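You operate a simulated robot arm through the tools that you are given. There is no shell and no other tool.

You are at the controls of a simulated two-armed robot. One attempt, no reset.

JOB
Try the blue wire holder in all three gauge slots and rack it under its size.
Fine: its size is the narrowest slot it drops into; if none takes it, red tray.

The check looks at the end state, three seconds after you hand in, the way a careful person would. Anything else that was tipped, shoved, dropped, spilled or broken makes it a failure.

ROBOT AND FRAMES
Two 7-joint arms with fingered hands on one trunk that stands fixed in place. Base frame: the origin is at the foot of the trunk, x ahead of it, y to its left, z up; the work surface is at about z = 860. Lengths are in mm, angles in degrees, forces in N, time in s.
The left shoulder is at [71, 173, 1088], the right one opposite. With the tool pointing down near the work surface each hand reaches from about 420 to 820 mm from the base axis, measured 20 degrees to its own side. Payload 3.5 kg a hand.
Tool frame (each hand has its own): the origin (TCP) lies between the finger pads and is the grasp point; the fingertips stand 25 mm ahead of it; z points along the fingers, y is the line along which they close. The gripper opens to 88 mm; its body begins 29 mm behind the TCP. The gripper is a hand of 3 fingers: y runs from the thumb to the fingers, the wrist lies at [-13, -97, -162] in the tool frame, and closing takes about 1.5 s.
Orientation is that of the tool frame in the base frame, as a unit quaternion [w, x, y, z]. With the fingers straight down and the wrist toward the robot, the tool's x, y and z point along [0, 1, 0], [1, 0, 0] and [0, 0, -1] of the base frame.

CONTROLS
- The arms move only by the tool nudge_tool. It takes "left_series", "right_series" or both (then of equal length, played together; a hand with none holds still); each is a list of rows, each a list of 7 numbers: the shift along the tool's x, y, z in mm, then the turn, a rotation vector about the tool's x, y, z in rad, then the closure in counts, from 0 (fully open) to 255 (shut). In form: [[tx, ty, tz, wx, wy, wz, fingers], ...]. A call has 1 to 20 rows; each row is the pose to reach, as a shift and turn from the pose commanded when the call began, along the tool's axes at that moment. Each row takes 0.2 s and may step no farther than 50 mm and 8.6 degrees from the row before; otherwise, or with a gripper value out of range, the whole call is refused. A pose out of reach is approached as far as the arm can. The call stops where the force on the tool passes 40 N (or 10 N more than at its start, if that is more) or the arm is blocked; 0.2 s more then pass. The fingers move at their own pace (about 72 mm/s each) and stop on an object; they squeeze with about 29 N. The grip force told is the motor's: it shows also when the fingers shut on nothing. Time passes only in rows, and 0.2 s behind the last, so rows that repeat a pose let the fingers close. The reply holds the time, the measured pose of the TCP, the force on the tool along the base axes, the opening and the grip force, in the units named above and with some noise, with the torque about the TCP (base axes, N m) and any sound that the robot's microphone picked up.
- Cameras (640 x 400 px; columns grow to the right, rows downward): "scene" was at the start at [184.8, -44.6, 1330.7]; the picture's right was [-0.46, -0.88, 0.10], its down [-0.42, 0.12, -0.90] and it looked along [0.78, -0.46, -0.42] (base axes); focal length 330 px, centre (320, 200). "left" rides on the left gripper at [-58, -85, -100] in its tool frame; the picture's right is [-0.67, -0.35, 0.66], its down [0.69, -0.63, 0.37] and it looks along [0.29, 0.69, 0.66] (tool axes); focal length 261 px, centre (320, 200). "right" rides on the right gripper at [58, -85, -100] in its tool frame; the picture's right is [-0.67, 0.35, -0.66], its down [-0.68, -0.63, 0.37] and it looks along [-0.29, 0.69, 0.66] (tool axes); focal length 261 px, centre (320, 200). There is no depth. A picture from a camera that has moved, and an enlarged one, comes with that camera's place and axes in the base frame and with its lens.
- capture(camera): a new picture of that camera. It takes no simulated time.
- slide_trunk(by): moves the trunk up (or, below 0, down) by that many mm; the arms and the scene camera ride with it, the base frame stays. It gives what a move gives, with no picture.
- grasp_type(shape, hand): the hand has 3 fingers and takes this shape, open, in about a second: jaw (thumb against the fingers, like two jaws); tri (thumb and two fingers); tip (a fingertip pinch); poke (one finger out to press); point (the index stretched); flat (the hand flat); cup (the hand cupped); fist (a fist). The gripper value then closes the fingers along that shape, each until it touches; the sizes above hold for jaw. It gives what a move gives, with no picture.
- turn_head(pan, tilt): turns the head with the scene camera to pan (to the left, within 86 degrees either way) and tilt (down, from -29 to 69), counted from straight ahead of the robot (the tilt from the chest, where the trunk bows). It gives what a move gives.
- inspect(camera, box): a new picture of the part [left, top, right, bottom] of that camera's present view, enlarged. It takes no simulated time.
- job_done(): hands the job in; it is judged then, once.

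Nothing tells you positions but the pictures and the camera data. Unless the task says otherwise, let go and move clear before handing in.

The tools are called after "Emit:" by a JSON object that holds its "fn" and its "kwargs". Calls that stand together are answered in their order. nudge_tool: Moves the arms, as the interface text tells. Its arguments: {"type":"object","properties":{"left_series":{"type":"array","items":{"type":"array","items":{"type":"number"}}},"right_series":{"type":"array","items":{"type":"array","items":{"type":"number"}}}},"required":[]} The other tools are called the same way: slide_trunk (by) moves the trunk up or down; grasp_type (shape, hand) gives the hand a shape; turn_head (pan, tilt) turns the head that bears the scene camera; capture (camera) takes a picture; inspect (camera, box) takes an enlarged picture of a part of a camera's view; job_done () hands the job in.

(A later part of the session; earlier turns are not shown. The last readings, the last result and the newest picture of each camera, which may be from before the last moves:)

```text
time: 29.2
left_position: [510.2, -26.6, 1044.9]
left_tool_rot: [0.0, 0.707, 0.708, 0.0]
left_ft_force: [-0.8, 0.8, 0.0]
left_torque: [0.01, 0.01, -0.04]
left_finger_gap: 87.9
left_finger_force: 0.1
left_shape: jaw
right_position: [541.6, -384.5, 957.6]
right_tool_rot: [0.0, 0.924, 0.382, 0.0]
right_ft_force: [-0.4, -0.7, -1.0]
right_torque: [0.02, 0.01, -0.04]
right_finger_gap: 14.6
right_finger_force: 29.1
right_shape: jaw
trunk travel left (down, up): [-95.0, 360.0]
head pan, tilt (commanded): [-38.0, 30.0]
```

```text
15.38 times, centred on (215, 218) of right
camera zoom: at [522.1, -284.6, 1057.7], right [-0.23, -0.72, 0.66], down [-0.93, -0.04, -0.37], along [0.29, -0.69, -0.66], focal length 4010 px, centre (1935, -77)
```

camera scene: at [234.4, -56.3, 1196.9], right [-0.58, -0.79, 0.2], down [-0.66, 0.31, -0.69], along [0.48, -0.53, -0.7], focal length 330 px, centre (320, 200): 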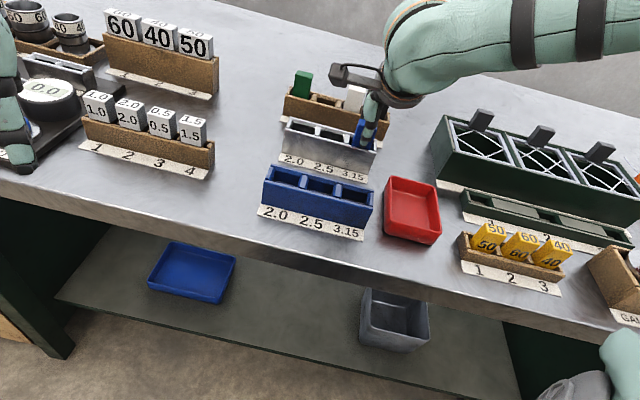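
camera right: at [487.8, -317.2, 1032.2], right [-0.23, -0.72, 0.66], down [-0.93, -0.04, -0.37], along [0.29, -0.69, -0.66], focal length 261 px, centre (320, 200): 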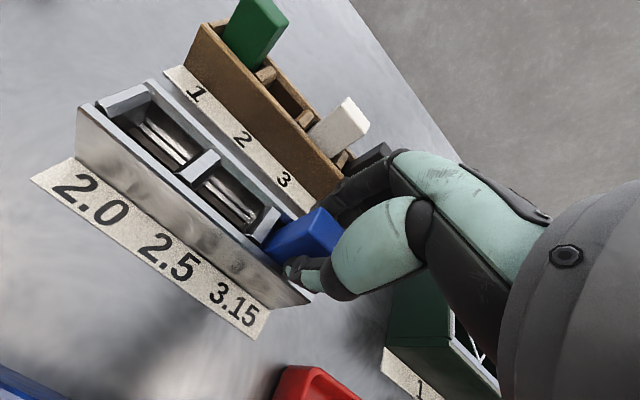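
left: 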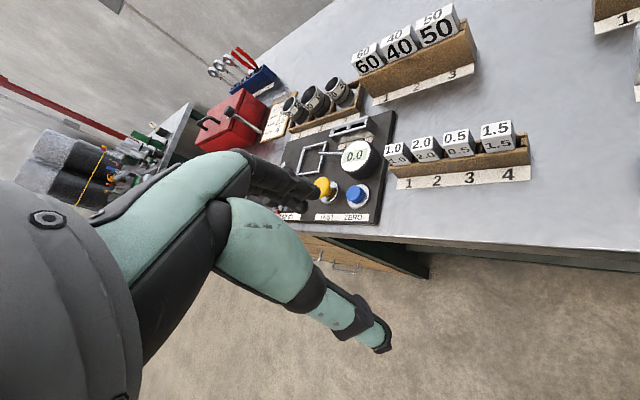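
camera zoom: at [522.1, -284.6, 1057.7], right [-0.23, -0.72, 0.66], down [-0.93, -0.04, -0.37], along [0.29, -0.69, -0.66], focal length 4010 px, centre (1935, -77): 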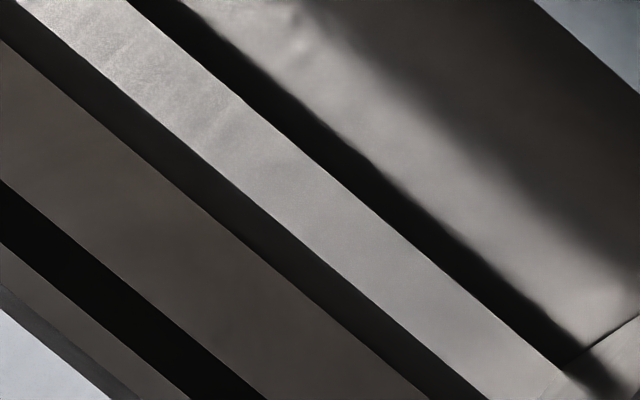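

The walls show the hand landed about 0.8 mm too far across the row compared with the 3.15 alignment. I'll correct that and re-measure.

Emit:
{"fn": "nudge_tool", "kwargs": {"right_series": [[0, -0.8, 0, 0, 0, 0, 255], [0, -0.8, 0, 0, 0, 0, 255], [0, -0.8, 0, 0, 0, 0, 255]]}}

Emit:
{"fn": "inspect", "kwargs": {"camera": "right", "box": [210, 240, 250, 266]}}

Emit:
{"fn": "inspect", "kwargs": {"camera": "right", "box": [235, 195, 275, 221]}}

```text
time: 30.0
left_position: [509.4, -27.1, 1045.8]
left_tool_rot: [0.0, 0.707, 0.707, 0.0]
left_ft_force: [0.5, 0.6, -0.9]
left_torque: [0.0, 0.0, -0.03]
left_finger_gap: 87.6
left_finger_force: 0.0
left_shape: jaw
right_position: [540.1, -384.9, 957.6]
right_tool_rot: [0.0, 0.924, 0.383, 0.0]
right_ft_force: [-0.9, -0.5, -2.0]
right_torque: [-0.03, 0.01, 0.0]
right_finger_gap: 14.5
right_finger_force: 28.4
right_shape: jaw
trunk travel left (down, up): [-95.0, 360.0]
head pan, tilt (commanded): [-38.0, 30.0]
```

```text
15.38 times, centred on (230, 253) of right
camera zoom: at [521.5, -284.0, 1057.8], right [-0.23, -0.72, 0.66], down [-0.93, -0.04, -0.37], along [0.29, -0.69, -0.66], focal length 4010 px, centre (1705, -615)
```

zoom: 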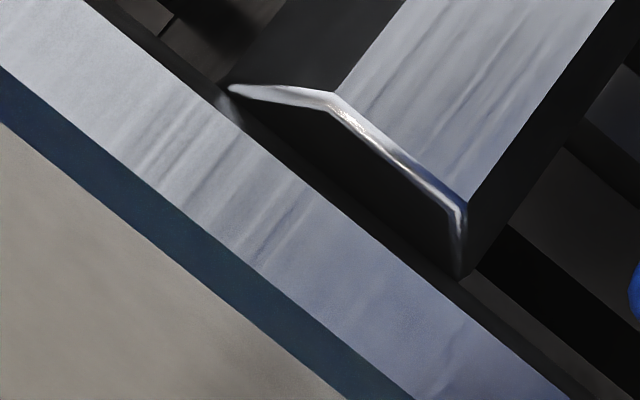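

```text
15.38 times, centred on (255, 208) of right
camera zoom: at [521.5, -284.0, 1057.8], right [-0.23, -0.72, 0.66], down [-0.93, -0.04, -0.37], along [0.29, -0.69, -0.66], focal length 4010 px, centre (1320, 77)
```

zoom: 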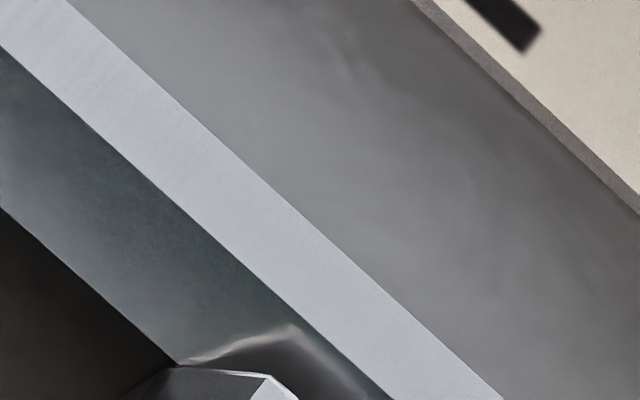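

The alignment now matches the 3.15 position to within 0.05 mm. I'll lower toward the 2.5 jaws and watch the force.

Emit:
{"fn": "nudge_tool", "kwargs": {"right_series": [[0, 0, 4, 0, 0, 0, 255], [0, 0, 8, 0, 0, 0, 255], [0, 0, 9, 0, 0, 0, 255], [0, 0, 10, 0, 0, 0, 255], [0, 0, 10, 0, 0, 0, 255]]}}

Emit:
{"fn": "nudge_tool", "kwargs": {"right_series": [[0, 0, 1, 0, 0, 0, 255], [0, 0, 2, 0, 0, 0, 255], [0, 0, 2, 0, 0, 0, 255]]}}

```text
time: 31.2
left_position: [510.4, -26.9, 1045.9]
left_tool_rot: [0.0, 0.708, 0.707, 0.0]
left_ft_force: [-0.4, 0.6, 0.2]
left_torque: [0.0, 0.02, 0.04]
left_finger_gap: 87.6
left_finger_force: 0.2
left_shape: jaw
right_position: [540.3, -382.6, 948.2]
right_tool_rot: [-0.001, 0.924, 0.383, -0.001]
right_ft_force: [1.5, -1.4, 0.0]
right_torque: [-0.01, -0.02, 0.05]
right_finger_gap: 14.5
right_finger_force: 29.0
right_shape: jaw
trunk travel left (down, up): [-95.0, 360.0]
head pan, tilt (commanded): [-38.0, 30.0]
```

```text
time: 32.0
left_position: [510.4, -26.6, 1044.8]
left_tool_rot: [0.001, 0.707, 0.707, -0.001]
left_ft_force: [-0.1, 0.2, -0.3]
left_torque: [0.01, -0.02, -0.03]
left_finger_gap: 87.8
left_finger_force: 0.0
left_shape: jaw
right_position: [541.0, -383.5, 945.9]
right_tool_rot: [0.0, 0.924, 0.383, 0.001]
right_ft_force: [0.3, -0.7, 1.3]
right_torque: [-0.08, -0.03, -0.01]
right_finger_gap: 14.5
right_finger_force: 28.8
right_shape: jaw
trunk travel left (down, up): [-95.0, 360.0]
head pan, tilt (commanded): [-38.0, 30.0]
```

Emit:
{"fn": "nudge_tool", "kwargs": {"right_series": [[0, 0, 0.5, 0, 0, 0, 255], [0, 0, 1, 0, 0, 0, 255], [0, 0, 1, 0, 0, 0, 255]]}}

```text
time: 32.8
left_position: [509.4, -27.0, 1046.3]
left_tool_rot: [0.0, 0.707, 0.707, 0.0]
left_ft_force: [-0.4, 0.2, -0.6]
left_torque: [0.02, 0.01, -0.06]
left_finger_gap: 87.7
left_finger_force: 0.1
left_shape: jaw
right_position: [539.9, -383.7, 947.6]
right_tool_rot: [0.001, 0.924, 0.383, 0.0]
right_ft_force: [0.1, 0.0, 5.6]
right_torque: [-0.04, -0.06, 0.04]
right_finger_gap: 14.4
right_finger_force: 28.9
right_shape: jaw
trunk travel left (down, up): [-95.0, 360.0]
head pan, tilt (commanded): [-38.0, 30.0]
```

In the 2.5 slot I feel contact at TCP z≈946 (5.6 N). That is about 14 mm higher than the seated height in 3.15, so the loop is resting on the jaws. To rule out simple misalignment, I'll keep a light push and sweep ±0.8 mm across the slit.

Emit:
{"fn": "nudge_tool", "kwargs": {"right_series": [[0, 0.2, 0.6, 0, 0, 0, 255], [0, 0.4, 0.6, 0, 0, 0, 255], [0, 0.6, 0.6, 0, 0, 0, 255], [0, 0.8, 0.6, 0, 0, 0, 255], [0, 0.6, 0.6, 0, 0, 0, 255], [0, 0.4, 0.6, 0, 0, 0, 255], [0, 0.2, 0.6, 0, 0, 0, 255], [0, 0, 0.6, 0, 0, 0, 255], [0, -0.2, 0.6, 0, 0, 0, 255], [0, -0.4, 0.6, 0, 0, 0, 255], [0, -0.6, 0.6, 0, 0, 0, 255], [0, -0.8, 0.6, 0, 0, 0, 255], [0, -0.6, 0.6, 0, 0, 0, 255], [0, -0.4, 0.6, 0, 0, 0, 255], [0, -0.2, 0.6, 0, 0, 0, 255], [0, 0, 0.6, 0, 0, 0, 255], [0, 0, 0.6, 0, 0, 0, 255]]}}

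Emit:
{"fn": "inspect", "kwargs": {"camera": "scene", "box": [305, 80, 385, 170]}}

Emit:
{"fn": "inspect", "kwargs": {"camera": "right", "box": [210, 180, 330, 310]}}

```text
time: 36.4
left_position: [509.4, -26.8, 1046.6]
left_tool_rot: [0.001, 0.708, 0.707, 0.0]
left_ft_force: [0.6, -0.2, -0.4]
left_torque: [-0.03, -0.01, 0.02]
left_finger_gap: 87.8
left_finger_force: 0.1
left_shape: jaw
right_position: [539.5, -382.6, 946.0]
right_tool_rot: [0.0, 0.924, 0.382, 0.001]
right_ft_force: [-0.3, -1.9, 9.2]
right_torque: [-0.1, -0.08, -0.01]
right_finger_gap: 15.0
right_finger_force: 29.1
right_shape: jaw
trunk travel left (down, up): [-95.0, 360.0]
head pan, tilt (commanded): [-38.0, 30.0]
```

```text
4.44 times, centred on (345, 125) of scene
camera zoom: at [233.3, -55.7, 1197.1], right [-0.58, -0.79, 0.2], down [-0.66, 0.31, -0.69], along [0.48, -0.53, -0.7], focal length 1468 px, centre (209, 533)
```

zoom: 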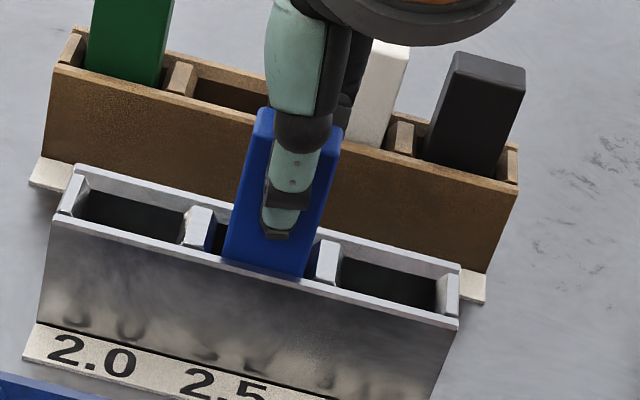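

```text
3.08 times, centred on (270, 245) of right
camera zoom: at [520.4, -282.9, 1045.1], right [-0.23, -0.72, 0.66], down [-0.93, -0.04, -0.37], along [0.29, -0.69, -0.66], focal length 802 px, centre (474, 62)
```

zoom: 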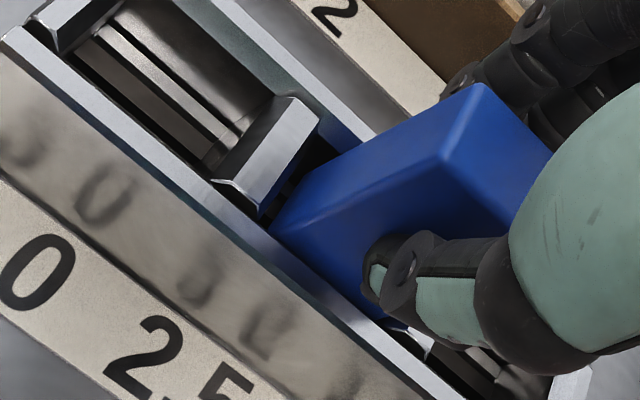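

Still blocked at 9 N. A sweep under load can stick, so I'll also try fresh light touches at offset positions: lift 3 mm, shift, lower again.

Emit:
{"fn": "nudge_tool", "kwargs": {"right_series": [[0, 0, -2, 0, 0, 0, 255], [0, 0, -4, 0, 0, 0, 255], [0, 0.5, -4, 0, 0, 0, 255], [0, 0.5, -3, 0, 0, 0, 255], [0, 0.5, -2, 0, 0, 0, 255], [0, 0.5, -1, 0, 0, 0, 255], [0, 0.5, -0.5, 0, 0, 0, 255], [0, 0.5, 0, 0, 0, 0, 255], [0, 0.5, 0, 0, 0, 0, 255]]}}

Emit:
{"fn": "nudge_tool", "kwargs": {"right_series": [[0, 0, -2, 0, 0, 0, 255], [0, 0, -4, 0, 0, 0, 255], [0, -0.5, -4, 0, 0, 0, 255], [0, -1.0, -4, 0, 0, 0, 255], [0, -1.0, -3, 0, 0, 0, 255], [0, -1.0, -2, 0, 0, 0, 255], [0, -1.0, -1, 0, 0, 0, 255], [0, -1.0, -0.5, 0, 0, 0, 255], [0, -1.0, 0, 0, 0, 0, 255], [0, -1.0, 0, 0, 0, 0, 255]]}}

```text
time: 38.4
left_position: [509.7, -26.4, 1045.7]
left_tool_rot: [0.0, 0.707, 0.707, 0.0]
left_ft_force: [0.0, -0.5, 0.1]
left_torque: [0.0, -0.01, -0.02]
left_finger_gap: 87.6
left_finger_force: 0.1
left_shape: jaw
right_position: [540.1, -384.4, 946.6]
right_tool_rot: [0.0, 0.924, 0.382, 0.001]
right_ft_force: [-0.6, 0.0, 6.1]
right_torque: [-0.02, 0.0, -0.01]
right_finger_gap: 15.1
right_finger_force: 29.2
right_shape: jaw
trunk travel left (down, up): [-95.0, 360.0]
head pan, tilt (commanded): [-38.0, 30.0]
```

```text
time: 40.6
left_position: [508.9, -27.1, 1046.0]
left_tool_rot: [0.0, 0.707, 0.707, 0.0]
left_ft_force: [0.2, 0.7, 0.8]
left_torque: [0.03, 0.04, -0.02]
left_finger_gap: 87.8
left_finger_force: 0.0
left_shape: jaw
right_position: [540.0, -382.9, 945.2]
right_tool_rot: [0.0, 0.924, 0.383, 0.0]
right_ft_force: [2.5, -4.8, 9.9]
right_torque: [-0.22, -0.14, 0.0]
right_finger_gap: 15.1
right_finger_force: 29.2
right_shape: jaw
trunk travel left (down, up): [-95.0, 360.0]
head pan, tilt (commanded): [-38.0, 30.0]
```

At the -0.5 mm offset the tool feels a 5 N side push toward the slit, and at +0.5 mm there is almost none. I'll probe further on the plus side to bracket the slit centre.

Emit:
{"fn": "nudge_tool", "kwargs": {"right_series": [[0, 0, -2, 0, 0, 0, 255], [0, 0, -4, 0, 0, 0, 255], [0, 0.5, -4, 0, 0, 0, 255], [0, 1.0, -4, 0, 0, 0, 255], [0, 1.5, -4, 0, 0, 0, 255], [0, 1.5, -3, 0, 0, 0, 255], [0, 1.5, -2, 0, 0, 0, 255], [0, 1.5, -1, 0, 0, 0, 255], [0, 1.5, -0.5, 0, 0, 0, 255], [0, 1.5, 0, 0, 0, 0, 255], [0, 1.5, 0, 0, 0, 0, 255]]}}

Emit:
{"fn": "nudge_tool", "kwargs": {"right_series": [[0, 0, -2, 0, 0, 0, 255], [0, 0, -4, 0, 0, 0, 255], [0, -0.4, -4, 0, 0, 0, 255], [0, -0.75, -4, 0, 0, 0, 255], [0, -0.75, -3, 0, 0, 0, 255], [0, -0.75, -2, 0, 0, 0, 255], [0, -0.75, -1, 0, 0, 0, 255], [0, -0.75, -0.5, 0, 0, 0, 255], [0, -0.75, 0, 0, 0, 0, 255], [0, -0.75, 0, 0, 0, 0, 255]]}}

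```text
time: 43.0
left_position: [509.1, -27.4, 1046.3]
left_tool_rot: [0.0, 0.707, 0.707, 0.0]
left_ft_force: [0.0, 0.1, 0.6]
left_torque: [0.01, 0.0, 0.02]
left_finger_gap: 87.6
left_finger_force: 0.1
left_shape: jaw
right_position: [540.4, -384.3, 945.8]
right_tool_rot: [0.0, 0.924, 0.383, 0.001]
right_ft_force: [-0.1, -1.1, 8.9]
right_torque: [-0.06, -0.06, 0.02]
right_finger_gap: 15.2
right_finger_force: 28.9
right_shape: jaw
trunk travel left (down, up): [-95.0, 360.0]
head pan, tilt (commanded): [-38.0, 30.0]
```

```text
time: 45.2
left_position: [509.9, -27.4, 1046.7]
left_tool_rot: [-0.001, 0.707, 0.707, 0.0]
left_ft_force: [-0.1, 0.2, -0.2]
left_torque: [-0.03, -0.04, -0.01]
left_finger_gap: 87.7
left_finger_force: 0.0
left_shape: jaw
right_position: [539.8, -382.7, 946.4]
right_tool_rot: [0.001, 0.924, 0.383, 0.001]
right_ft_force: [1.7, -1.2, 7.9]
right_torque: [-0.05, -0.06, 0.02]
right_finger_gap: 14.7
right_finger_force: 28.6
right_shape: jaw
trunk travel left (down, up): [-95.0, 360.0]
head pan, tilt (commanded): [-38.0, 30.0]
```

The side force vanishes and the vertical force is lowest near +0.5 mm, so that is where the loop sits centred over the 2.5 slit without entering. I'll do one firmer push there to confirm.

Emit:
{"fn": "nudge_tool", "kwargs": {"right_series": [[0, 0, -2, 0, 0, 0, 255], [0, 0, -4, 0, 0, 0, 255], [0, 0.25, -4, 0, 0, 0, 255], [0, 0.25, -3, 0, 0, 0, 255], [0, 0.25, -2, 0, 0, 0, 255], [0, 0.25, -1, 0, 0, 0, 255], [0, 0.25, 0, 0, 0, 0, 255], [0, 0.25, 0.6, 0, 0, 0, 255], [0, 0.25, 1.2, 0, 0, 0, 255], [0, 0.25, 1.2, 0, 0, 0, 255]]}}

Emit:
{"fn": "nudge_tool", "kwargs": {"right_series": [[0, 0.15, 0, 0, 0, 0, 255], [0, 0.3, 0, 0, 0, 0, 255], [0, 0.45, 0, 0, 0, 0, 255], [0, 0.3, 0, 0, 0, 0, 255], [0, 0.15, 0, 0, 0, 0, 255], [0, 0, 0, 0, 0, 0, 255], [0, -0.15, 0, 0, 0, 0, 255], [0, -0.3, 0, 0, 0, 0, 255], [0, -0.15, 0, 0, 0, 0, 255], [0, 0, 0, 0, 0, 0, 255], [0, 0, 0, 0, 0, 0.012, 255], [0, 0, 0, 0, 0, 0.02, 255], [0, 0, 0, 0, 0, 0, 255], [0, 0, 0, 0, 0, -0.02, 255], [0, 0, 0, 0, 0, 0, 255], [0, 0, 0, 0, 0, 0, 255]]}}

Emit:
{"fn": "inspect", "kwargs": {"camera": "scene", "box": [305, 80, 385, 170]}}

```text
time: 47.4
left_position: [508.3, -26.9, 1048.0]
left_tool_rot: [0.001, 0.706, 0.708, 0.001]
left_ft_force: [-0.4, 0.0, 0.8]
left_torque: [-0.01, 0.0, 0.0]
left_finger_gap: 87.8
left_finger_force: 0.0
left_shape: jaw
right_position: [539.6, -382.7, 946.6]
right_tool_rot: [0.0, 0.924, 0.382, 0.001]
right_ft_force: [0.9, -2.6, 14.3]
right_torque: [-0.14, -0.08, -0.02]
right_finger_gap: 15.1
right_finger_force: 29.1
right_shape: jaw
trunk travel left (down, up): [-95.0, 360.0]
head pan, tilt (commanded): [-38.0, 30.0]
```

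```text
time: 50.8
left_position: [508.9, -25.9, 1046.7]
left_tool_rot: [0.001, 0.707, 0.707, 0.0]
left_ft_force: [-0.3, -0.2, -0.6]
left_torque: [-0.01, 0.04, 0.01]
left_finger_gap: 87.9
left_finger_force: 0.1
left_shape: jaw
right_position: [539.5, -382.8, 945.3]
right_tool_rot: [0.001, 0.924, 0.383, 0.001]
right_ft_force: [2.8, -1.3, 16.5]
right_torque: [-0.09, -0.13, 0.01]
right_finger_gap: 15.6
right_finger_force: 28.6
right_shape: jaw
trunk travel left (down, up): [-95.0, 360.0]
head pan, tilt (commanded): [-38.0, 30.0]
```

```text
4.44 times, centred on (345, 125) of scene
camera zoom: at [232.9, -55.1, 1197.3], right [-0.58, -0.79, 0.2], down [-0.66, 0.31, -0.69], along [0.48, -0.53, -0.7], focal length 1468 px, centre (209, 533)
```

zoom: 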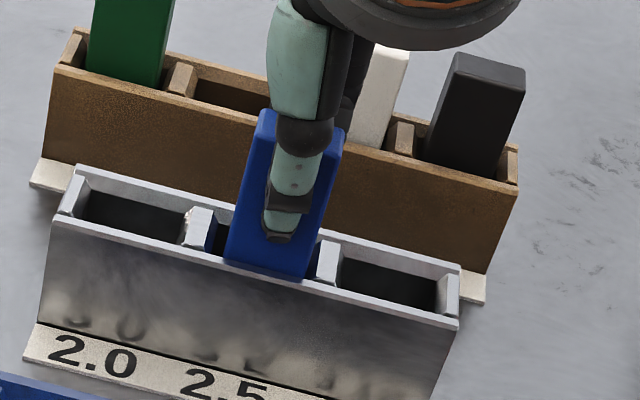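

The loop still sits on top of the 2.5 jaws at 16 N, so it is too thick for 2.5. The job asks for all three slots, so I'll lift clear, move one slot left and touch down lightly in 2.0.

Emit:
{"fn": "nudge_tool", "kwargs": {"right_series": [[0, 0, -6, 0, 0, 0, 255], [0, 0, -16, 0, 0, 0, 255], [0, 0, -28, 0, 0, 0, 255], [0, 0, -38, 0, 0, 0, 255], [16, 0, -38, 0, 0, 0, 255], [32, -0.3, -38, 0, 0, 0, 255], [47, -0.5, -38, 0, 0, 0, 255], [47, -0.5, -38, 0, 0, 0, 255], [47, -0.5, -26, 0, 0, 0, 255], [47, -0.5, -15, 0, 0, 0, 255], [47, -0.5, -15, 0, 0, 0, 255]]}}

Emit:
{"fn": "inspect", "kwargs": {"camera": "right", "box": [200, 180, 330, 310]}}

Emit:
{"fn": "inspect", "kwargs": {"camera": "scene", "box": [275, 75, 375, 180]}}

```text
time: 53.2
left_position: [510.2, -26.7, 1045.2]
left_tool_rot: [0.001, 0.707, 0.708, 0.0]
left_ft_force: [0.4, -0.7, -0.5]
left_torque: [0.0, 0.0, 0.0]
left_finger_gap: 87.5
left_finger_force: 0.0
left_shape: jaw
right_position: [573.3, -350.2, 956.7]
right_tool_rot: [0.0, 0.924, 0.383, -0.001]
right_ft_force: [-0.3, 0.0, 0.1]
right_torque: [0.01, -0.01, 0.01]
right_finger_gap: 15.3
right_finger_force: 29.4
right_shape: jaw
trunk travel left (down, up): [-95.0, 360.0]
head pan, tilt (commanded): [-38.0, 30.0]
```

```text
3.08 times, centred on (265, 245) of right
camera zoom: at [554.0, -249.6, 1057.2], right [-0.23, -0.72, 0.66], down [-0.93, -0.04, -0.36], along [0.29, -0.69, -0.66], focal length 802 px, centre (489, 62)
```

zoom: 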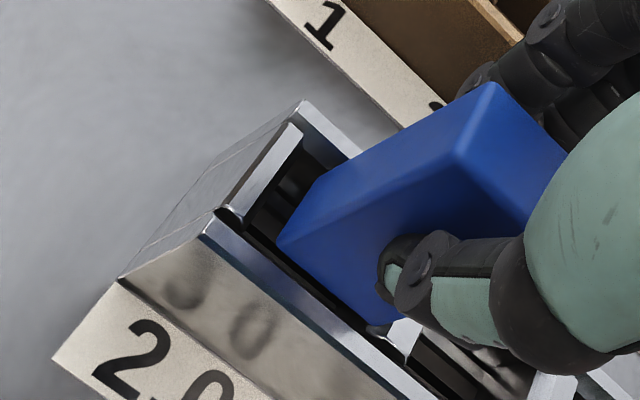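

```text
3.81 times, centred on (325, 128) of scene
camera zoom: at [234.3, -56.2, 1196.9], right [-0.58, -0.79, 0.2], down [-0.66, 0.31, -0.69], along [0.48, -0.53, -0.7], focal length 1258 px, centre (301, 476)
```

zoom: 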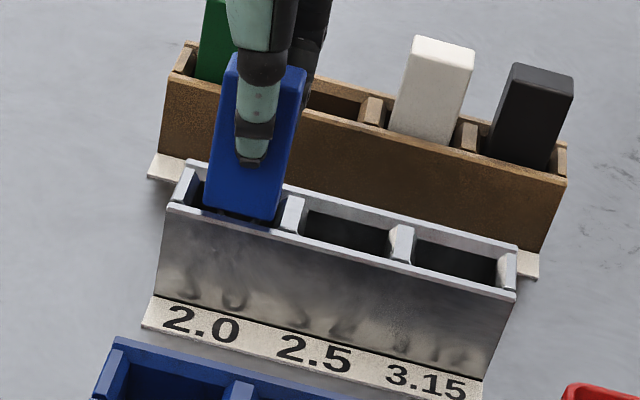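

The block is over the 2.0 slot. I'll lower it to contact.

Emit:
{"fn": "nudge_tool", "kwargs": {"right_series": [[0, 0, 4, 0, 0, 0, 255], [0, 0, 8, 0, 0, 0, 255], [0, 0, 10, 0, 0, 0, 255], [0, 0, 11, 0, 0, 0, 255], [0, 0, 12, 0, 0, 0, 255], [0, 0, 12, 0, 0, 0, 255]]}}

```text
time: 54.6
left_position: [510.1, -25.3, 1045.4]
left_tool_rot: [0.0, 0.707, 0.707, 0.0]
left_ft_force: [-0.6, -0.1, 0.6]
left_torque: [0.04, -0.05, -0.03]
left_finger_gap: 87.8
left_finger_force: 0.2
left_shape: jaw
right_position: [573.7, -350.8, 946.6]
right_tool_rot: [0.0, 0.924, 0.383, 0.0]
right_ft_force: [0.0, 0.4, -1.4]
right_torque: [-0.01, -0.04, -0.03]
right_finger_gap: 14.8
right_finger_force: 28.8
right_shape: jaw
trunk travel left (down, up): [-95.0, 360.0]
head pan, tilt (commanded): [-38.0, 30.0]
```

Emit:
{"fn": "nudge_tool", "kwargs": {"right_series": [[0, 0, 1, 0, 0, 0, 255], [0, 0, 2, 0, 0, 0, 255], [0, 0, 2, 0, 0, 0, 255]]}}

```text
time: 55.4
left_position: [509.3, -25.7, 1045.5]
left_tool_rot: [0.0, 0.707, 0.708, 0.0]
left_ft_force: [0.5, 1.2, -0.4]
left_torque: [0.0, 0.0, -0.01]
left_finger_gap: 87.8
left_finger_force: 0.1
left_shape: jaw
right_position: [572.3, -349.2, 946.0]
right_tool_rot: [0.0, 0.924, 0.383, 0.0]
right_ft_force: [1.1, -0.6, 5.5]
right_torque: [-0.01, -0.07, 0.0]
right_finger_gap: 15.2
right_finger_force: 29.1
right_shape: jaw
trunk travel left (down, up): [-95.0, 360.0]
head pan, tilt (commanded): [-38.0, 30.0]
```

It stops at the same jaw height in 2.0 (5.5 N), so 2.0 is also refused. I'll lift out and bring the holder nearer the head camera to measure the wire, as a cross-check on the 2.5 result.

Emit:
{"fn": "nudge_tool", "kwargs": {"right_series": [[0, 0, -6, 0, 0, 0, 255], [0, 0, -18, 0, 0, 0, 255], [0, 0, -35, 0, 0, 0, 255], [0, 0, -60, 0, 0, 0, 255], [-12, -29, -80, 0, 0, 0, 255], [-24, -58, -100, 0, 0, 0, 255], [-36, -87, -120, 0, 0, 0, 255], [-48, -116, -130, 0, 0, 0, 255], [-58, -143, -135, 0, 0, 0, 255], [-58, -143, -135, 0, 0, 0, 255], [-58, -143, -135, 0, 0, 0, 255]]}}

Emit:
{"fn": "capture", "kwargs": {"camera": "scene"}}

```text
time: 57.8
left_position: [510.4, -26.4, 1046.4]
left_tool_rot: [0.001, 0.707, 0.707, 0.0]
left_ft_force: [-0.2, 0.2, -0.3]
left_torque: [0.01, -0.03, 0.02]
left_finger_gap: 87.6
left_finger_force: 0.0
left_shape: jaw
right_position: [431.4, -287.5, 1078.9]
right_tool_rot: [0.0, 0.924, 0.383, 0.0]
right_ft_force: [0.3, 0.0, -0.6]
right_torque: [-0.02, 0.01, -0.03]
right_finger_gap: 15.1
right_finger_force: 28.8
right_shape: jaw
trunk travel left (down, up): [-95.0, 360.0]
head pan, tilt (commanded): [-38.0, 30.0]
```

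```text
taken
camera scene: at [234.2, -56.2, 1196.9], right [-0.58, -0.79, 0.2], down [-0.66, 0.31, -0.69], along [0.48, -0.53, -0.7], focal length 330 px, centre (320, 200)
```

scene: 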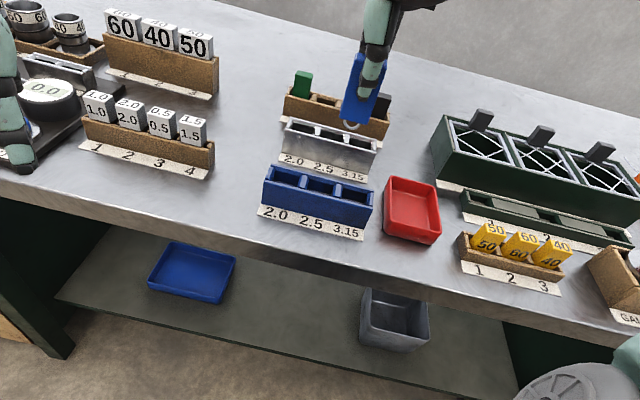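

Emit:
{"fn": "inspect", "kwargs": {"camera": "scene", "box": [334, 110, 366, 132]}}

Emit:
{"fn": "inspect", "kwargs": {"camera": "scene", "box": [320, 45, 410, 135]}}

```text
16.00 times, centred on (350, 121) of scene
camera zoom: at [234.2, -56.2, 1196.9], right [-0.58, -0.79, 0.2], down [-0.66, 0.31, -0.69], along [0.48, -0.53, -0.7], focal length 5284 px, centre (-160, 1464)
```

zoom: 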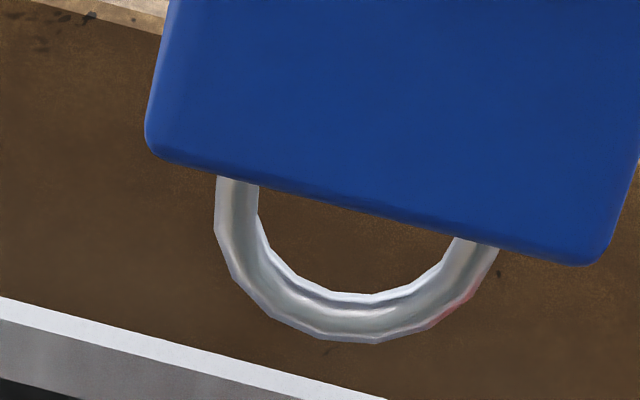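

```text
4.44 times, centred on (365, 90) of scene
camera zoom: at [234.2, -56.2, 1196.9], right [-0.58, -0.79, 0.2], down [-0.66, 0.31, -0.69], along [0.48, -0.53, -0.7], focal length 1468 px, centre (120, 689)
```

zoom: 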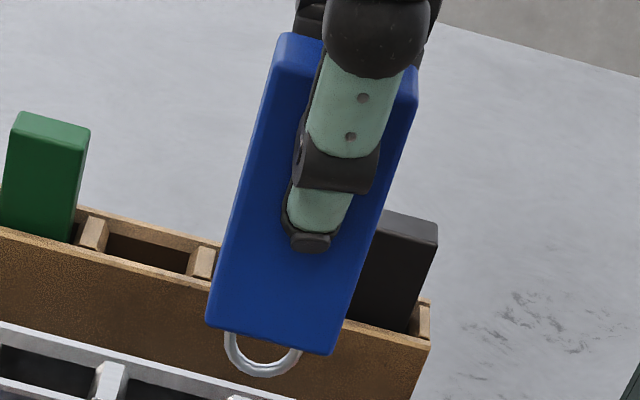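

The wire measures about 2.7 mm, thicker than 2.5 and thinner than 3.15, which agrees with the trials. The size is 3.15, so next I'll look at the blue rack with the wrist camera to find its 3.15 compartment.

Emit:
{"fn": "capture", "kwargs": {"camera": "right"}}

Emit:
{"fn": "inspect", "kwargs": {"camera": "scene", "box": [250, 155, 390, 250]}}

```text
taken
camera right: at [411.7, -188.5, 1178.6], right [-0.23, -0.72, 0.66], down [-0.93, -0.04, -0.37], along [0.29, -0.69, -0.66], focal length 261 px, centre (320, 200)
```

right: 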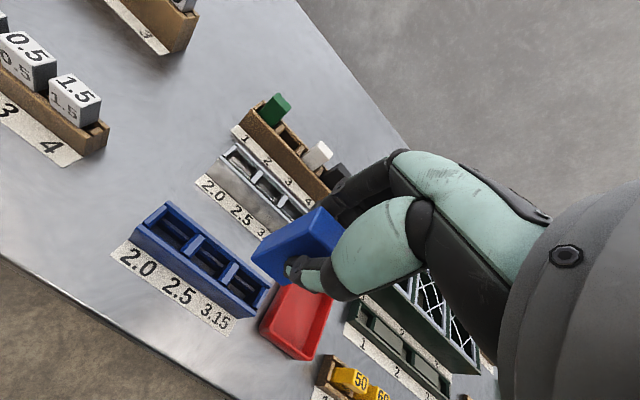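

```text
4.21 times, centred on (320, 202) of scene
camera zoom: at [234.2, -56.2, 1196.9], right [-0.58, -0.79, 0.2], down [-0.66, 0.31, -0.69], along [0.48, -0.53, -0.7], focal length 1390 px, centre (320, 190)
```

zoom: 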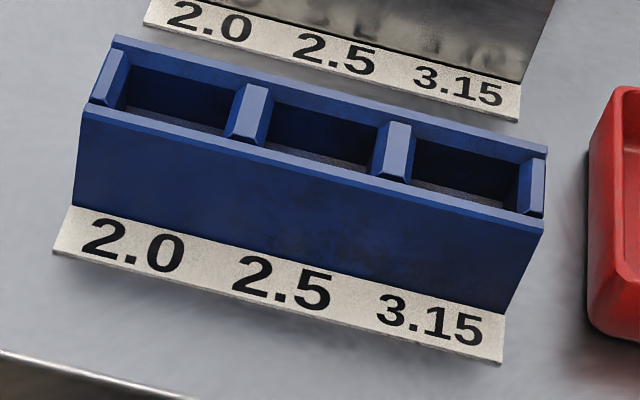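

Emit:
{"fn": "inspect", "kwargs": {"camera": "right", "box": [115, 190, 285, 340]}}

Emit:
{"fn": "inspect", "kwargs": {"camera": "right", "box": [205, 245, 285, 325]}}

Emit:
{"fn": "inspect", "kwargs": {"camera": "right", "box": [125, 190, 205, 270]}}

```text
2.67 times, centred on (200, 265) of right
camera zoom: at [411.7, -188.5, 1178.6], right [-0.23, -0.72, 0.66], down [-0.93, -0.04, -0.37], along [0.29, -0.69, -0.66], focal length 695 px, centre (640, 27)
```

zoom: 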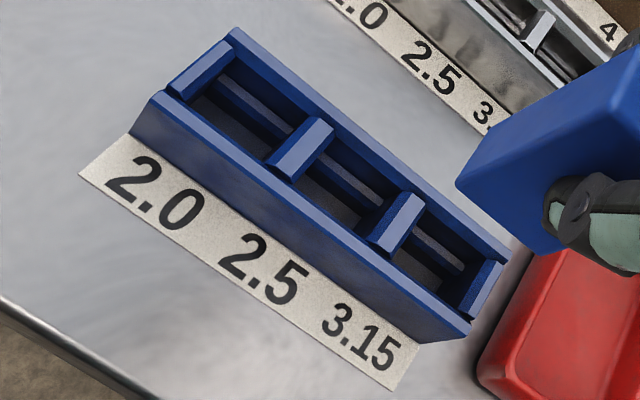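

```text
5.00 times, centred on (245, 285) of right
camera zoom: at [411.7, -188.5, 1178.6], right [-0.23, -0.72, 0.66], down [-0.93, -0.04, -0.37], along [0.29, -0.69, -0.66], focal length 1303 px, centre (695, -225)
```

zoom: 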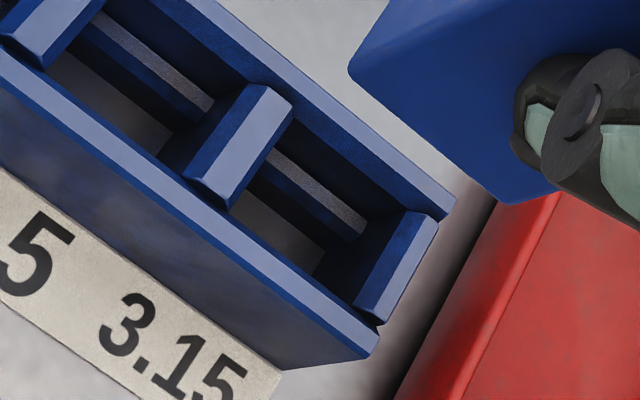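

```text
5.00 times, centred on (165, 230) of right
camera zoom: at [411.7, -188.5, 1178.6], right [-0.23, -0.72, 0.66], down [-0.93, -0.04, -0.37], along [0.29, -0.69, -0.66], focal length 1303 px, centre (1095, 50)
```

zoom: 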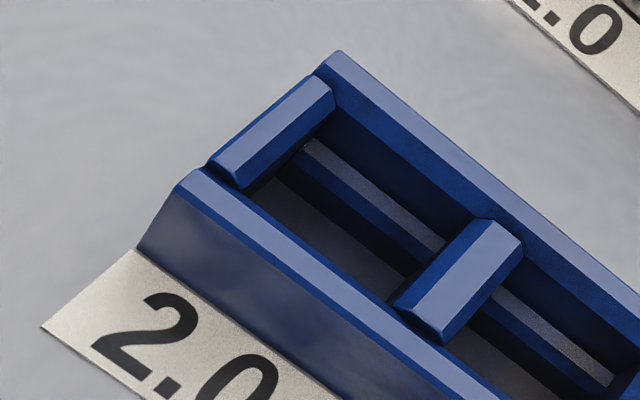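

The blue rack's 3.15 compartment is centred about (-34, +24) from the tool in its own frame. I'll move over it, lower until the loop is just above the rack, and check.

Emit:
{"fn": "nudge_tool", "kwargs": {"right_series": [[-11, 8, 0, 0, 0, 0, 255], [-22, 16, 0, 0, 0, 0, 255], [-34, 24, 0, 0, 0, 0, 255], [-34, 24, 25, 0, 0, 0, 255], [-34, 24, 50, 0, 0, 0, 255], [-34, 24, 75, 0, 0, 0, 255], [-34, 24, 95, 0, 0, 0, 255], [-34, 24, 107, 0, 0, 0, 255], [-34, 24, 107, 0, 0, 0, 255]]}}

Emit:
{"fn": "capture", "kwargs": {"camera": "right"}}

Emit:
{"fn": "capture", "kwargs": {"camera": "scene"}}

```text
time: 59.8
left_position: [511.6, -27.4, 1045.5]
left_tool_rot: [0.0, 0.707, 0.707, 0.0]
left_ft_force: [-0.6, 0.3, -0.2]
left_torque: [0.0, 0.01, -0.02]
left_finger_gap: 87.7
left_finger_force: 0.0
left_shape: jaw
right_position: [424.6, -330.9, 971.6]
right_tool_rot: [0.0, 0.924, 0.383, -0.001]
right_ft_force: [0.1, 0.1, -0.9]
right_torque: [0.0, -0.02, -0.02]
right_finger_gap: 15.0
right_finger_force: 29.4
right_shape: jaw
trunk travel left (down, up): [-95.0, 360.0]
head pan, tilt (commanded): [-38.0, 30.0]
```

```text
taken
camera right: at [405.2, -230.7, 1071.6], right [-0.23, -0.72, 0.66], down [-0.93, -0.04, -0.37], along [0.29, -0.69, -0.66], focal length 261 px, centre (320, 200)
```

right: 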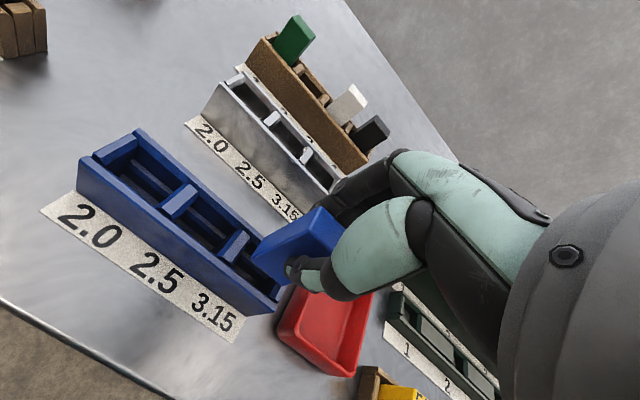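

```text
taken
camera scene: at [234.3, -56.2, 1196.9], right [-0.58, -0.79, 0.2], down [-0.66, 0.31, -0.69], along [0.48, -0.53, -0.7], focal length 330 px, centre (320, 200)
```

scene: 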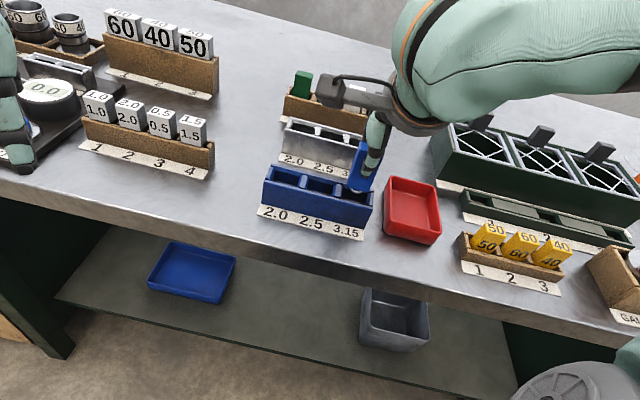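

Emit:
{"fn": "inspect", "kwargs": {"camera": "right", "box": [205, 195, 335, 325]}}

Emit:
{"fn": "inspect", "kwargs": {"camera": "scene", "box": [310, 130, 410, 245]}}

```text
3.08 times, centred on (270, 260) of right
camera zoom: at [405.2, -230.7, 1071.6], right [-0.23, -0.72, 0.66], down [-0.93, -0.04, -0.37], along [0.29, -0.69, -0.66], focal length 802 px, centre (474, 15)
```

zoom: 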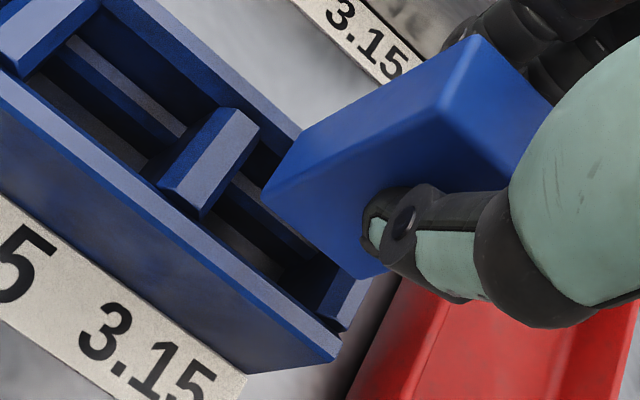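

```text
3.48 times, centred on (360, 188) of scene
camera zoom: at [234.3, -56.2, 1196.9], right [-0.58, -0.79, 0.2], down [-0.66, 0.31, -0.69], along [0.48, -0.53, -0.7], focal length 1149 px, centre (181, 244)
```

zoom: 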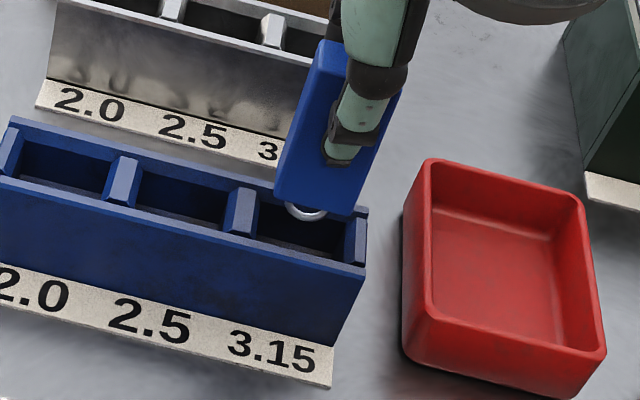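

The block is lined up along the row. I'll lower it so its bottom is near the rack's top and check the cross-row centring.

Emit:
{"fn": "nudge_tool", "kwargs": {"right_series": [[0, 0, 6, 0, 0, 0, 255], [0, 0, 12, 0, 0, 0, 255], [0, 0, 16, 0, 0, 0, 255], [0, 0, 16, 0, 0, 0, 255]]}}

Emit:
{"fn": "inspect", "kwargs": {"camera": "right", "box": [215, 190, 325, 300]}}

Emit:
{"fn": "inspect", "kwargs": {"camera": "right", "box": [210, 240, 250, 266]}}

Emit:
{"fn": "inspect", "kwargs": {"camera": "right", "box": [235, 195, 275, 221]}}

```text
time: 60.8
left_position: [510.8, -26.6, 1044.7]
left_tool_rot: [0.0, 0.707, 0.707, 0.0]
left_ft_force: [0.1, -0.6, 0.1]
left_torque: [0.01, 0.03, 0.01]
left_finger_gap: 87.7
left_finger_force: 0.0
left_shape: jaw
right_position: [423.2, -331.3, 957.8]
right_tool_rot: [0.0, 0.924, 0.383, 0.0]
right_ft_force: [0.5, 0.2, -0.4]
right_torque: [0.01, 0.0, -0.02]
right_finger_gap: 15.0
right_finger_force: 29.1
right_shape: jaw
trunk travel left (down, up): [-95.0, 360.0]
head pan, tilt (commanded): [-38.0, 30.0]
```

```text
3.64 times, centred on (270, 245) of right
camera zoom: at [405.0, -231.1, 1056.4], right [-0.23, -0.72, 0.66], down [-0.93, -0.04, -0.36], along [0.29, -0.69, -0.66], focal length 948 px, centre (502, 36)
```

zoom: 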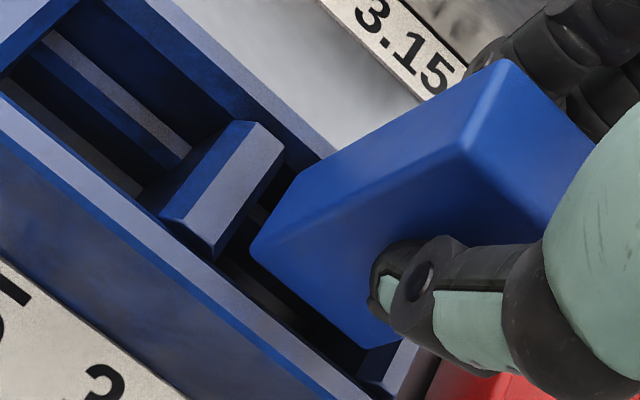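

```text
15.38 times, centred on (230, 253) of right
camera zoom: at [405.0, -231.1, 1056.4], right [-0.23, -0.72, 0.66], down [-0.93, -0.04, -0.36], along [0.29, -0.69, -0.66], focal length 4010 px, centre (1705, -615)
```

zoom: 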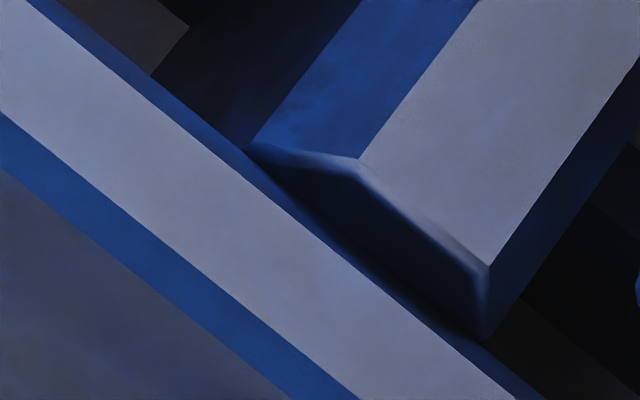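

```text
15.38 times, centred on (255, 208) of right
camera zoom: at [405.0, -231.1, 1056.4], right [-0.23, -0.72, 0.66], down [-0.93, -0.04, -0.36], along [0.29, -0.69, -0.66], focal length 4010 px, centre (1320, 77)
```

zoom: 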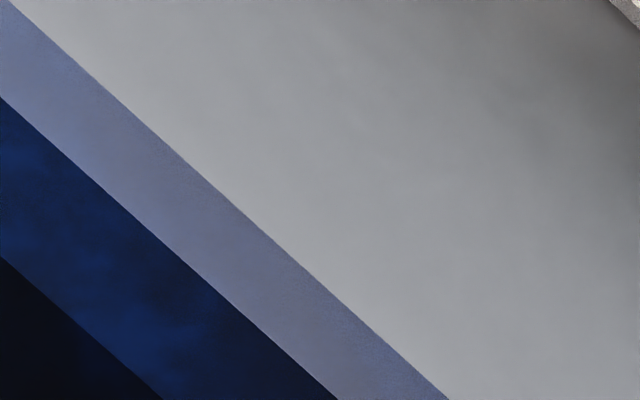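

The rack's centre line is within about 0.2 mm of where the block needs it. I'll lower the holder into the 3.15 compartment.

Emit:
{"fn": "nudge_tool", "kwargs": {"right_series": [[0, 0, 5, 0, 0, 0, 255], [0, 0, 10, 0, 0, 0, 255], [0, 0, 14, 0, 0, 0, 255], [0, 0, 18, 0, 0, 0, 255], [0, 0, 20, 0, 0, 0, 255], [0, 0, 20, 0, 0, 0, 255]]}}

Emit:
{"fn": "nudge_tool", "kwargs": {"right_series": [[0, 0, 1, 0, 0, 0, 255], [0, 0, 2, 0, 0, 0, 255], [0, 0, 2, 0, 0, 0, 255]]}}

```text
time: 62.2
left_position: [510.2, -27.0, 1045.9]
left_tool_rot: [-0.001, 0.707, 0.707, 0.0]
left_ft_force: [0.5, -0.4, -0.2]
left_torque: [0.0, 0.04, -0.05]
left_finger_gap: 87.7
left_finger_force: 0.1
left_shape: jaw
right_position: [424.4, -331.1, 937.8]
right_tool_rot: [-0.001, 0.923, 0.384, 0.0]
right_ft_force: [-1.2, 0.6, -0.4]
right_torque: [-0.01, -0.01, 0.04]
right_finger_gap: 15.1
right_finger_force: 29.6
right_shape: jaw
trunk travel left (down, up): [-95.0, 360.0]
head pan, tilt (commanded): [-38.0, 30.0]
```

```text
time: 63.0
left_position: [510.7, -27.0, 1045.6]
left_tool_rot: [-0.001, 0.707, 0.707, 0.0]
left_ft_force: [0.4, 0.3, 0.8]
left_torque: [-0.02, 0.01, -0.01]
left_finger_gap: 87.7
left_finger_force: 0.0
left_shape: jaw
right_position: [424.8, -330.6, 934.3]
right_tool_rot: [0.0, 0.924, 0.383, 0.0]
right_ft_force: [0.4, -0.2, -0.2]
right_torque: [-0.01, 0.03, -0.01]
right_finger_gap: 15.4
right_finger_force: 29.1
right_shape: jaw
trunk travel left (down, up): [-95.0, 360.0]
head pan, tilt (commanded): [-38.0, 30.0]
```

Emit:
{"fn": "nudge_tool", "kwargs": {"right_series": [[0, 0, 1, 0, 0, 0, 255], [0, 0, 2, 0, 0, 0, 255], [0, 0, 2, 0, 0, 0, 255]]}}

Emit:
{"fn": "inspect", "kwargs": {"camera": "scene", "box": [310, 130, 410, 245]}}

Emit:
{"fn": "inspect", "kwargs": {"camera": "right", "box": [205, 175, 335, 305]}}

```text
time: 63.8
left_position: [510.6, -26.9, 1045.9]
left_tool_rot: [0.001, 0.707, 0.707, 0.0]
left_ft_force: [-0.5, -0.6, 0.2]
left_torque: [0.03, 0.0, -0.01]
left_finger_gap: 87.6
left_finger_force: 0.1
left_shape: jaw
right_position: [424.9, -331.3, 932.1]
right_tool_rot: [0.0, 0.924, 0.383, 0.0]
right_ft_force: [0.1, -1.1, -0.5]
right_torque: [0.02, -0.01, -0.03]
right_finger_gap: 15.4
right_finger_force: 28.6
right_shape: jaw
trunk travel left (down, up): [-95.0, 360.0]
head pan, tilt (commanded): [-38.0, 30.0]
```

```text
3.48 times, centred on (360, 188) of scene
camera zoom: at [234.3, -56.2, 1196.9], right [-0.58, -0.79, 0.2], down [-0.66, 0.31, -0.69], along [0.48, -0.53, -0.7], focal length 1149 px, centre (181, 244)
```

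zoom: 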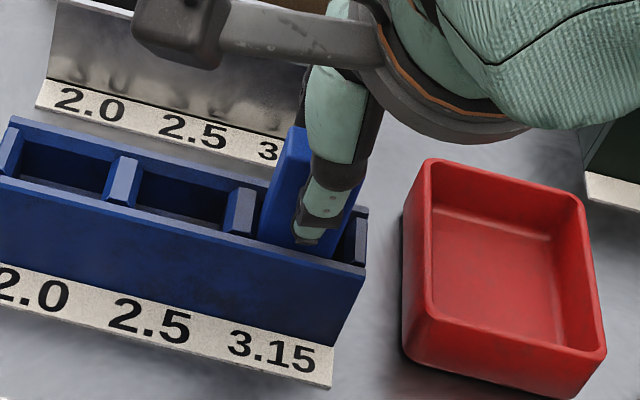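

```text
3.08 times, centred on (270, 240) of right
camera zoom: at [405.3, -230.9, 1032.0], right [-0.23, -0.72, 0.66], down [-0.93, -0.04, -0.37], along [0.29, -0.69, -0.66], focal length 802 px, centre (474, 77)
```

zoom: 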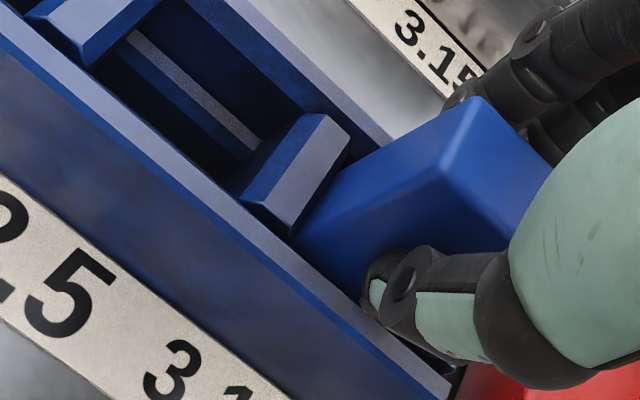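

Emit:
{"fn": "nudge_tool", "kwargs": {"right_series": [[0, 0, 0.5, 0, 0, 0, 255], [0, 0, 1, 0, 0, 0, 255], [0, 0, 1, 0, 0, 0, 255]]}}

Emit:
{"fn": "nudge_tool", "kwargs": {"right_series": [[0, 0, 0.5, 0, 0, 0, 255], [0, 0, 1, 0, 0, 0, 255], [0, 0, 1, 0, 0, 0, 255]]}}

```text
time: 64.6
left_position: [508.8, -26.8, 1045.3]
left_tool_rot: [0.0, 0.707, 0.707, -0.001]
left_ft_force: [-0.7, -0.7, -0.4]
left_torque: [0.04, 0.01, -0.04]
left_finger_gap: 87.7
left_finger_force: 0.1
left_shape: jaw
right_position: [424.0, -331.5, 931.3]
right_tool_rot: [0.0, 0.924, 0.383, 0.0]
right_ft_force: [-0.3, 0.5, 3.0]
right_torque: [-0.01, -0.04, 0.01]
right_finger_gap: 15.5
right_finger_force: 29.2
right_shape: jaw
trunk travel left (down, up): [-95.0, 360.0]
head pan, tilt (commanded): [-38.0, 30.0]
```

```text
time: 65.4
left_position: [509.4, -26.8, 1045.6]
left_tool_rot: [0.0, 0.707, 0.707, 0.0]
left_ft_force: [0.1, -0.3, -0.2]
left_torque: [-0.01, 0.04, 0.0]
left_finger_gap: 87.8
left_finger_force: 0.0
left_shape: jaw
right_position: [423.1, -330.6, 932.6]
right_tool_rot: [0.0, 0.924, 0.382, 0.0]
right_ft_force: [0.9, 0.8, 7.4]
right_torque: [-0.06, -0.07, 0.01]
right_finger_gap: 15.4
right_finger_force: 29.0
right_shape: jaw
trunk travel left (down, up): [-95.0, 360.0]
head pan, tilt (commanded): [-38.0, 30.0]
```

Contact again at TCP z≈931.5, the same seated depth as in the 3.15 gauge slot, so the holder is fully seated. I'll ease off the pressure, open the fingers and let it settle.

Emit:
{"fn": "nudge_tool", "kwargs": {"right_series": [[0, 0, -1.2, 0, 0, 0, 255], [0, 0, -1.2, 0, 0, 0, 220], [0, 0, -1.2, 0, 0, 0, 180], [0, 0, -1.2, 0, 0, 0, 130], [0, 0, -1.2, 0, 0, 0, 60], [0, 0, -1.2, 0, 0, 0, 0], [0, 0, -1.2, 0, 0, 0, 0], [0, 0, -1.2, 0, 0, 0, 0], [0, 0, -1.2, 0, 0, 0, 0], [0, 0, -1.2, 0, 0, 0, 0]]}}

Emit:
{"fn": "inspect", "kwargs": {"camera": "scene", "box": [310, 130, 410, 245]}}

Emit:
{"fn": "capture", "kwargs": {"camera": "right"}}

```text
time: 67.6
left_position: [511.0, -26.6, 1044.9]
left_tool_rot: [0.0, 0.707, 0.708, 0.001]
left_ft_force: [-0.3, 0.0, -0.7]
left_torque: [0.02, -0.01, 0.03]
left_finger_gap: 87.7
left_finger_force: 0.1
left_shape: jaw
right_position: [423.8, -330.3, 932.4]
right_tool_rot: [0.0, 0.924, 0.382, 0.0]
right_ft_force: [1.4, 0.4, -0.3]
right_torque: [0.0, -0.02, 0.01]
right_finger_gap: 87.5
right_finger_force: 0.0
right_shape: jaw
trunk travel left (down, up): [-95.0, 360.0]
head pan, tilt (commanded): [-38.0, 30.0]
```

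```text
3.48 times, centred on (360, 188) of scene
camera zoom: at [234.3, -56.2, 1196.9], right [-0.58, -0.79, 0.2], down [-0.66, 0.31, -0.69], along [0.48, -0.53, -0.7], focal length 1149 px, centre (181, 244)
```

zoom: 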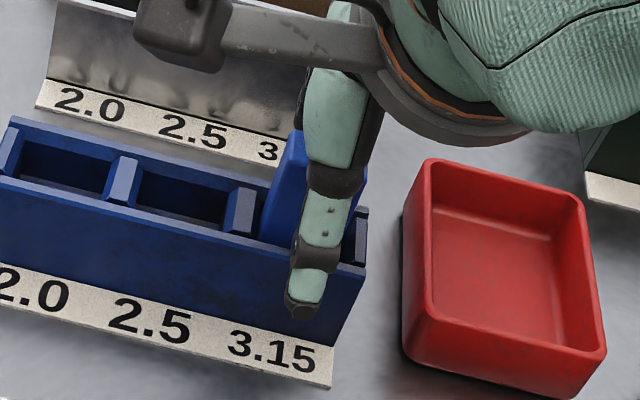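

```text
taken
camera right: at [404.6, -231.1, 1031.5], right [-0.23, -0.72, 0.66], down [-0.93, -0.04, -0.37], along [0.29, -0.69, -0.66], focal length 261 px, centre (320, 200)
```

right: 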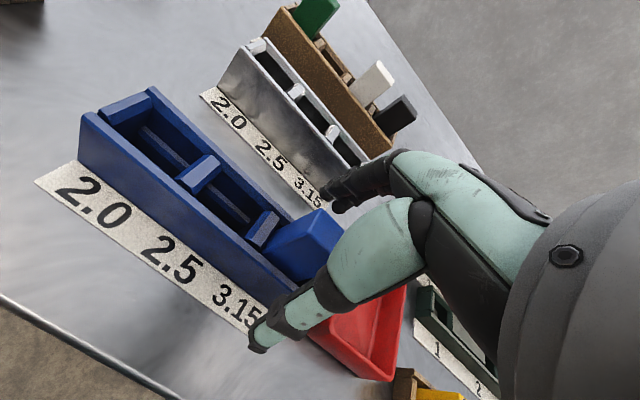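

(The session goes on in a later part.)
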